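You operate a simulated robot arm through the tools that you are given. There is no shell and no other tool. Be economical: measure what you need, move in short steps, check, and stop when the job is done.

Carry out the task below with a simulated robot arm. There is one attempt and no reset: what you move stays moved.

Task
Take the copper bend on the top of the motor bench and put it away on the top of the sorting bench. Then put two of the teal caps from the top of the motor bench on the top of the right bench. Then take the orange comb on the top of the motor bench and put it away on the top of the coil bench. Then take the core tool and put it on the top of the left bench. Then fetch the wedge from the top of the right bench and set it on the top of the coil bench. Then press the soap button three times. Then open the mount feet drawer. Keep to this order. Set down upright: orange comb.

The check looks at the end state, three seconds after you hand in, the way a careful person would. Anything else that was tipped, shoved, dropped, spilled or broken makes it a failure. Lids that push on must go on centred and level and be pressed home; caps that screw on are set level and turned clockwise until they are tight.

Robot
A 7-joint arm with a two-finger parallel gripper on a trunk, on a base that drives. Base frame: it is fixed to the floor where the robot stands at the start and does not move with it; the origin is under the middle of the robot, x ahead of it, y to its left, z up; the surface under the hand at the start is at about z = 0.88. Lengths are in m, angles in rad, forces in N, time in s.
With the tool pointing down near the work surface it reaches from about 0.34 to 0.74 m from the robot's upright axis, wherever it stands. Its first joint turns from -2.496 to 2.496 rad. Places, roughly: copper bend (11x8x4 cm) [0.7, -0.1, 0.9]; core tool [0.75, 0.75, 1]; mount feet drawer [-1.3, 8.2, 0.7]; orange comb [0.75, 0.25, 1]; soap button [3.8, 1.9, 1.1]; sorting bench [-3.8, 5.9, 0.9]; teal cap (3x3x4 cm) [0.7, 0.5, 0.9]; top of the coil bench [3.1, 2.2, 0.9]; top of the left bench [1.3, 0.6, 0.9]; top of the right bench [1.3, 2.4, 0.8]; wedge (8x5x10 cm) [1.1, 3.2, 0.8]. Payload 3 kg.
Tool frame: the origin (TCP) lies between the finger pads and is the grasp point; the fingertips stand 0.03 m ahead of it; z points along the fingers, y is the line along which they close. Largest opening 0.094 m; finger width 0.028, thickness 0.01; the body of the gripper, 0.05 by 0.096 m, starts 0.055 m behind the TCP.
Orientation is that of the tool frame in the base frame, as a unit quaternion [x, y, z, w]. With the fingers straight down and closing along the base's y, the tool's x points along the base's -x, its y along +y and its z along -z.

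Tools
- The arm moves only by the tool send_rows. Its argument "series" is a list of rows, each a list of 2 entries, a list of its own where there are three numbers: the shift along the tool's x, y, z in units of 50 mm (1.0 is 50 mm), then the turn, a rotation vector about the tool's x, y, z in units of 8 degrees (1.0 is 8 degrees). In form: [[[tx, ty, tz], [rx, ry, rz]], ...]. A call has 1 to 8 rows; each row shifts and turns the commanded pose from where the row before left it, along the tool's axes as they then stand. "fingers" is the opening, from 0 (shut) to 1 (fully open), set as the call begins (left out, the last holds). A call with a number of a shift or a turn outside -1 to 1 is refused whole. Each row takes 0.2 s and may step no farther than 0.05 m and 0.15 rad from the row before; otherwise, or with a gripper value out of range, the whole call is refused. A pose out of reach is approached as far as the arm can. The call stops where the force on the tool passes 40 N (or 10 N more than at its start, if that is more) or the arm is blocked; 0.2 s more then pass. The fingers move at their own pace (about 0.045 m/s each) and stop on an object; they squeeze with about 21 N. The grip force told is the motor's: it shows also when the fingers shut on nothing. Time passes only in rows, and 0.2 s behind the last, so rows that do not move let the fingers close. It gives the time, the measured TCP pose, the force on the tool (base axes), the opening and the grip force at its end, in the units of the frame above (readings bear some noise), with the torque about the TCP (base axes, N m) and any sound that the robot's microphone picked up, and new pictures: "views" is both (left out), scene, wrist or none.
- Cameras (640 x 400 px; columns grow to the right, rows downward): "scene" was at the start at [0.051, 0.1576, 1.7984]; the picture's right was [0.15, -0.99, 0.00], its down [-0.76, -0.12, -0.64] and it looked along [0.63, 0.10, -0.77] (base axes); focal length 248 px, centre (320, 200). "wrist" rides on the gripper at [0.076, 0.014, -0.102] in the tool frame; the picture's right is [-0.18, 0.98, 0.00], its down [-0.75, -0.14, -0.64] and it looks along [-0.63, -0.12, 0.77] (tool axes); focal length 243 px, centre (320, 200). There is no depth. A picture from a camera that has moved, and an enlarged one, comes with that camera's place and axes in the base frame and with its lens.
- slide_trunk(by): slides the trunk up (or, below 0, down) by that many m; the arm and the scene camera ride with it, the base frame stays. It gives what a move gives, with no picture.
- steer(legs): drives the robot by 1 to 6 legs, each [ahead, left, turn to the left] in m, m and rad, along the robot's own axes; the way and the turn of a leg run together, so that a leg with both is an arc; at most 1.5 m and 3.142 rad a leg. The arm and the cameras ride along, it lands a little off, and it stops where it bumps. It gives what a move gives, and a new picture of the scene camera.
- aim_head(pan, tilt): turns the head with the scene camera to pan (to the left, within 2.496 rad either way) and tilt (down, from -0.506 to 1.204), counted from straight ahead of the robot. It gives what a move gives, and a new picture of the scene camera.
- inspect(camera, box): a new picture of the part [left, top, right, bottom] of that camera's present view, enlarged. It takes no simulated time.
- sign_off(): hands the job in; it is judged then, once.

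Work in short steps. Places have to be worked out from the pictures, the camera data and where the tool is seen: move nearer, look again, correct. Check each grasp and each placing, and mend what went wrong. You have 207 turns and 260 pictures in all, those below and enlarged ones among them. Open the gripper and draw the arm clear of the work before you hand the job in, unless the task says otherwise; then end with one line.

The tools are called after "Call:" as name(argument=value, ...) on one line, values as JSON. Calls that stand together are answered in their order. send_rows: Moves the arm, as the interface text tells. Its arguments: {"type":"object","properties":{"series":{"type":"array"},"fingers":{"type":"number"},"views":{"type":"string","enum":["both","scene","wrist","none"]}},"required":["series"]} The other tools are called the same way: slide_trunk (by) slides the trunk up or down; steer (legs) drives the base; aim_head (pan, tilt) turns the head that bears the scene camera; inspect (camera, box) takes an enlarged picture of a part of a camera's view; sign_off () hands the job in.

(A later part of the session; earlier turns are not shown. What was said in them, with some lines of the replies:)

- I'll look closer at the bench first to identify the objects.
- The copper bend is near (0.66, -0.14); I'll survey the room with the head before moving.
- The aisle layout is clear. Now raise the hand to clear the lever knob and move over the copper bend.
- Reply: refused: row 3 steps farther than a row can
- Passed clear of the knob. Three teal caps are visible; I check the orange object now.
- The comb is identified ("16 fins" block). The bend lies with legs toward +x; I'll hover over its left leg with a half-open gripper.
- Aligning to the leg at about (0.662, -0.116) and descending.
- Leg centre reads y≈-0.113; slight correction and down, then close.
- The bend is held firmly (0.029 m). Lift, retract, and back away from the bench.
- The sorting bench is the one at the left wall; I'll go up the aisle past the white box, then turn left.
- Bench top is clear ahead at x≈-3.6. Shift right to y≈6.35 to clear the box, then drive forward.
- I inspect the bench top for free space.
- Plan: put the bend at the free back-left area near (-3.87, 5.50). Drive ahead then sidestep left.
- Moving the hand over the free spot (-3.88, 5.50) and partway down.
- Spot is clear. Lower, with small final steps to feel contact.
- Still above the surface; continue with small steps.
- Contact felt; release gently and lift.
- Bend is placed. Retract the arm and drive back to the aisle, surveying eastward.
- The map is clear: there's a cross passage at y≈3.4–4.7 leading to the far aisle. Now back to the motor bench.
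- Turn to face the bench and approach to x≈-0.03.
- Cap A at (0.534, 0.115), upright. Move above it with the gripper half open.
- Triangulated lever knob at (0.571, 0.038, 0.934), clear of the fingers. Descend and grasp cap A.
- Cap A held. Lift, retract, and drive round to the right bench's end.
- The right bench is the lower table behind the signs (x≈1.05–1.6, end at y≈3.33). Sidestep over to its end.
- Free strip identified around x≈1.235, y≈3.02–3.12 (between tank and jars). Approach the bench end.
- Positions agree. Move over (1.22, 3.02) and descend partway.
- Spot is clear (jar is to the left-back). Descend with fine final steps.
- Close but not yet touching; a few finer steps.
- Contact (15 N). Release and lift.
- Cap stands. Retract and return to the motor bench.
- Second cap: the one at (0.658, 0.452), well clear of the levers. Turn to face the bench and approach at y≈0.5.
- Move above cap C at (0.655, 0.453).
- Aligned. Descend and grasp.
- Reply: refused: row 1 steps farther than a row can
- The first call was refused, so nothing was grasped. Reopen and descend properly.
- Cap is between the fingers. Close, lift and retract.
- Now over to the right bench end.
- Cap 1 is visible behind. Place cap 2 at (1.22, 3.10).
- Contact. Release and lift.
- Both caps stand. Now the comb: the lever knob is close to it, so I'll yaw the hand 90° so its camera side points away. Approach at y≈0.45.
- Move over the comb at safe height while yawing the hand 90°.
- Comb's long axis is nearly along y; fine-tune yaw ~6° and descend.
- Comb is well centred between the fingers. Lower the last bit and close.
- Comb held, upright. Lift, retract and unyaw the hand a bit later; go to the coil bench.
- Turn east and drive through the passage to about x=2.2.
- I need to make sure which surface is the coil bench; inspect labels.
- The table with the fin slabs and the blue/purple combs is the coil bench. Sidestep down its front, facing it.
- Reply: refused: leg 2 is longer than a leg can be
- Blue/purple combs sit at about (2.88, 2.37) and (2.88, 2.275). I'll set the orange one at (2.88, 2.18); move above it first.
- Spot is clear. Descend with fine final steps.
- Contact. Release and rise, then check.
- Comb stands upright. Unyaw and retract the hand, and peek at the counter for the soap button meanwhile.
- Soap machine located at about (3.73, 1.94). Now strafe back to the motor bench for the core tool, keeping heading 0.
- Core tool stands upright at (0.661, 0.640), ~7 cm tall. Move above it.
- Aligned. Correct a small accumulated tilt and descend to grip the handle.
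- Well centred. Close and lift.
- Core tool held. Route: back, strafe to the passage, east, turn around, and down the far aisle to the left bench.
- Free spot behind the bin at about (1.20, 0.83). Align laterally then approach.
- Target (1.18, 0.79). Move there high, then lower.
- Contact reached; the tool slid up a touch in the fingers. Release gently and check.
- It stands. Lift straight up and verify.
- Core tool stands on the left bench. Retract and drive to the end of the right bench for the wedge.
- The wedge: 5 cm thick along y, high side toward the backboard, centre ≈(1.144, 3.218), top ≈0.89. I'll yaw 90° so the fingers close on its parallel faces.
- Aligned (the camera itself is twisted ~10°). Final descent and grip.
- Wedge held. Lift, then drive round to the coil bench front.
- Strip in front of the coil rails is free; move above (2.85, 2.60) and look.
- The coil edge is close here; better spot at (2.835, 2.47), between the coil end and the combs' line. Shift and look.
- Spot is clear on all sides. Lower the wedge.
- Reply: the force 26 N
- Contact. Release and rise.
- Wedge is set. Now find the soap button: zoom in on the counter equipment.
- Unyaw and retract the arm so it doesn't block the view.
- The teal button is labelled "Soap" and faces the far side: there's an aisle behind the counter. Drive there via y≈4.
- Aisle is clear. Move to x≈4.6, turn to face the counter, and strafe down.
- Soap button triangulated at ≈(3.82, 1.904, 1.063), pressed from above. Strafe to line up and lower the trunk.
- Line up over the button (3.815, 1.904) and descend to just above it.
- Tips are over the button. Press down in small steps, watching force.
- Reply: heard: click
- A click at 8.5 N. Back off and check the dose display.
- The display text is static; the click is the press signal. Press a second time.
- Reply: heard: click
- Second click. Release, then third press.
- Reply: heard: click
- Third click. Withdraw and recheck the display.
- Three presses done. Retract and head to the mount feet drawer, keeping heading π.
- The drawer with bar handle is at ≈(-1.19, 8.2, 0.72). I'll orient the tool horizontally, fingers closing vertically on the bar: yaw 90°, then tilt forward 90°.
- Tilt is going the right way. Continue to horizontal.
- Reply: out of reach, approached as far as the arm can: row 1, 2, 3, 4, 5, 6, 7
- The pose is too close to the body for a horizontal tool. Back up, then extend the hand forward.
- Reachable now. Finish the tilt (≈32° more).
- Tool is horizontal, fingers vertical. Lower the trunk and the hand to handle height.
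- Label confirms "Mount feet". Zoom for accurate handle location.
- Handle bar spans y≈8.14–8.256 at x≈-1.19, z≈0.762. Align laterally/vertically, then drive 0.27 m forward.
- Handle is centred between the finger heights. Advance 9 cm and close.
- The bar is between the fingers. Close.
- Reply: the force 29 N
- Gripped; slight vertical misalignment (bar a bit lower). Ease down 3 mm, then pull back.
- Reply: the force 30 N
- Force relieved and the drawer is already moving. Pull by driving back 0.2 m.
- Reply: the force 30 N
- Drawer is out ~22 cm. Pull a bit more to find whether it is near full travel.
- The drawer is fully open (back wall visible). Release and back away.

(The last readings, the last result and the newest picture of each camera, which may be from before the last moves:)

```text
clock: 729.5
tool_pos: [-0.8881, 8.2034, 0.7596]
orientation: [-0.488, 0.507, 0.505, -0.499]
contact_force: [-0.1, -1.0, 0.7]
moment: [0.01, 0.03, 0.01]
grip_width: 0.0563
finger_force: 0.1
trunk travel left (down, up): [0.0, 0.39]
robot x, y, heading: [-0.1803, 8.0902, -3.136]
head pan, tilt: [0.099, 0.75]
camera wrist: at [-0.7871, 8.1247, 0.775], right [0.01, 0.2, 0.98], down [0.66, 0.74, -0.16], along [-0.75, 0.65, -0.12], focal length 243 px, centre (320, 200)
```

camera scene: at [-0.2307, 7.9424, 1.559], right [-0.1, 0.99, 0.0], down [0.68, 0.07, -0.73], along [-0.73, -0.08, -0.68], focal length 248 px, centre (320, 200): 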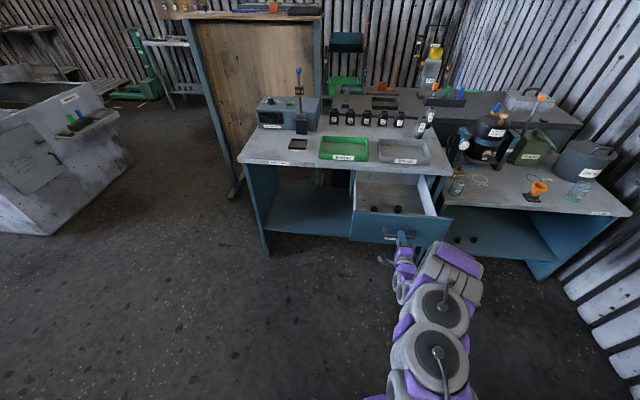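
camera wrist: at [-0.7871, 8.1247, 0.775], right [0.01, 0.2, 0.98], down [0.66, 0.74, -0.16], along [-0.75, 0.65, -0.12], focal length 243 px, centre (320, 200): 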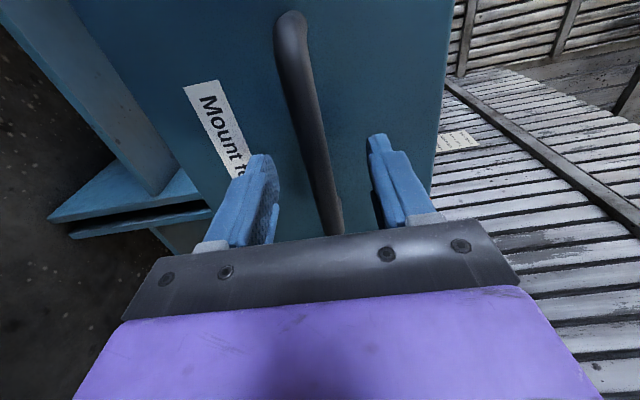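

Call:
send_rows(series=[[[0, 0, -0.6], [0, 0, 0]], [[0, 0, -0.6], [0, 0, 0]], [[0, 0, -0.5], [0, 0, 0]]], views="none")

Call:
aim_head(pan=-2.3, tilt=0.7)

```text
clock: 730.3
tool_pos: [-0.803, 8.2013, 0.7574]
orientation: [-0.488, 0.508, 0.505, -0.499]
contact_force: [-0.1, -0.1, -0.6]
moment: [0.0, 0.0, 0.0]
grip_width: 0.0563
finger_force: 0.1
trunk travel left (down, up): [0.0, 0.39]
robot x, y, heading: [-0.1767, 8.0891, -3.139]
head pan, tilt: [0.099, 0.75]
```

```text
clock: 732.5
tool_pos: [-0.8041, 8.202, 0.7562]
orientation: [-0.488, 0.507, 0.505, -0.499]
contact_force: [0.6, 0.1, 0.1]
moment: [0.0, -0.01, 0.02]
grip_width: 0.0561
finger_force: 0.2
trunk travel left (down, up): [0.0, 0.39]
robot x, y, heading: [-0.1794, 8.0931, -3.137]
head pan, tilt: [-2.3, 0.7]
camera scene: at [-0.0946, 8.0168, 1.5635], right [0.75, -0.66, 0.0], down [-0.42, -0.48, -0.77], along [0.51, 0.57, -0.64], focal length 248 px, centre (320, 200)
```

scene: 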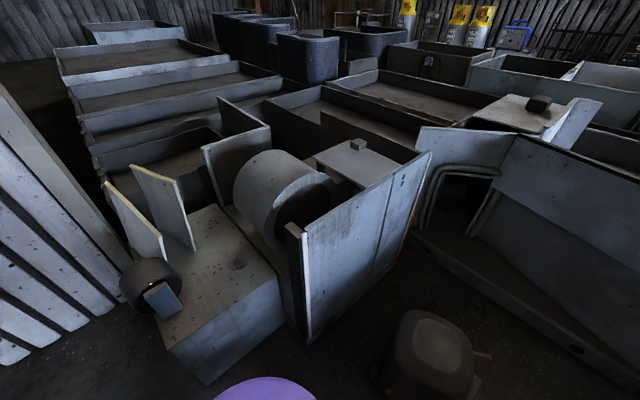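

Some room behind. Back 0.1 m, then check the drawer.

Call:
steer(legs=[[-0.1, 0, 0]])

Call:
aim_head(pan=0.1, tilt=0.75)

```text
clock: 733.6
tool_pos: [-0.7046, 8.2024, 0.7568]
orientation: [-0.489, 0.507, 0.505, -0.5]
contact_force: [-0.6, 0.1, -0.4]
moment: [0.01, -0.02, 0.03]
grip_width: 0.0566
finger_force: 0.1
trunk travel left (down, up): [0.0, 0.39]
robot x, y, heading: [-0.0786, 8.0896, -3.128]
head pan, tilt: [-2.3, 0.7]
camera scene: at [0.0048, 8.0177, 1.5635], right [0.75, -0.66, 0.0], down [-0.42, -0.48, -0.77], along [0.51, 0.57, -0.64], focal length 248 px, centre (320, 200)
```

scene: 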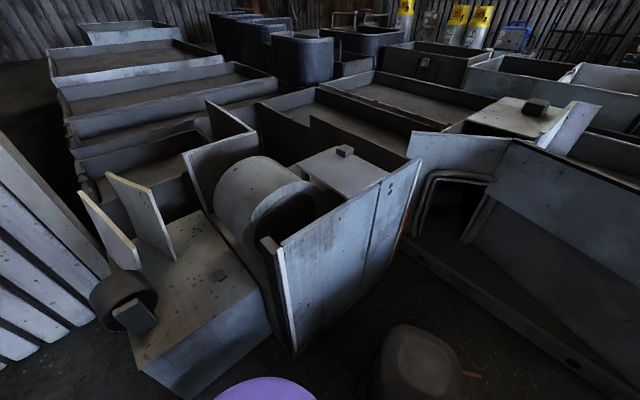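

```text
clock: 735.9
tool_pos: [-0.703, 8.2008, 0.7569]
orientation: [-0.489, 0.507, 0.504, -0.5]
contact_force: [0.2, -1.2, 0.1]
moment: [-0.03, 0.04, 0.0]
grip_width: 0.0563
finger_force: 0.1
trunk travel left (down, up): [0.0, 0.39]
robot x, y, heading: [-0.0801, 8.092, -3.139]
head pan, tilt: [0.099, 0.75]
camera scene: at [-0.134, 7.945, 1.5589], right [-0.11, 0.99, 0.0], down [0.68, 0.07, -0.73], along [-0.73, -0.08, -0.68], focal length 248 px, centre (320, 200)
```

scene: 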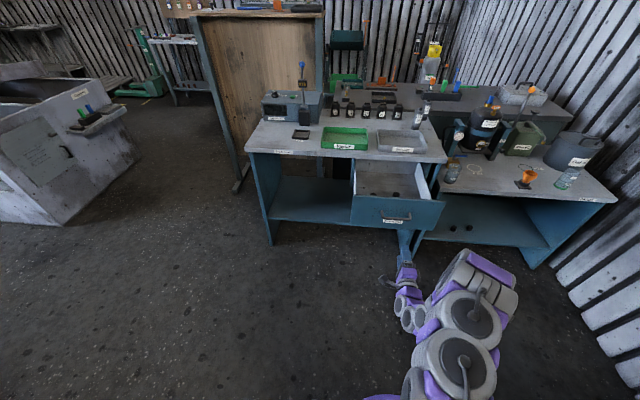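

The drawer is open and the arm is clear, so I'm handing the job in.

Call:
sign_off()

```text
The job is handed in.
```

I did all seven steps in order and handed the job in. One thing I couldn't confirm: the soap button clicked on each of its three presses, but the machine's dose display still read "----".
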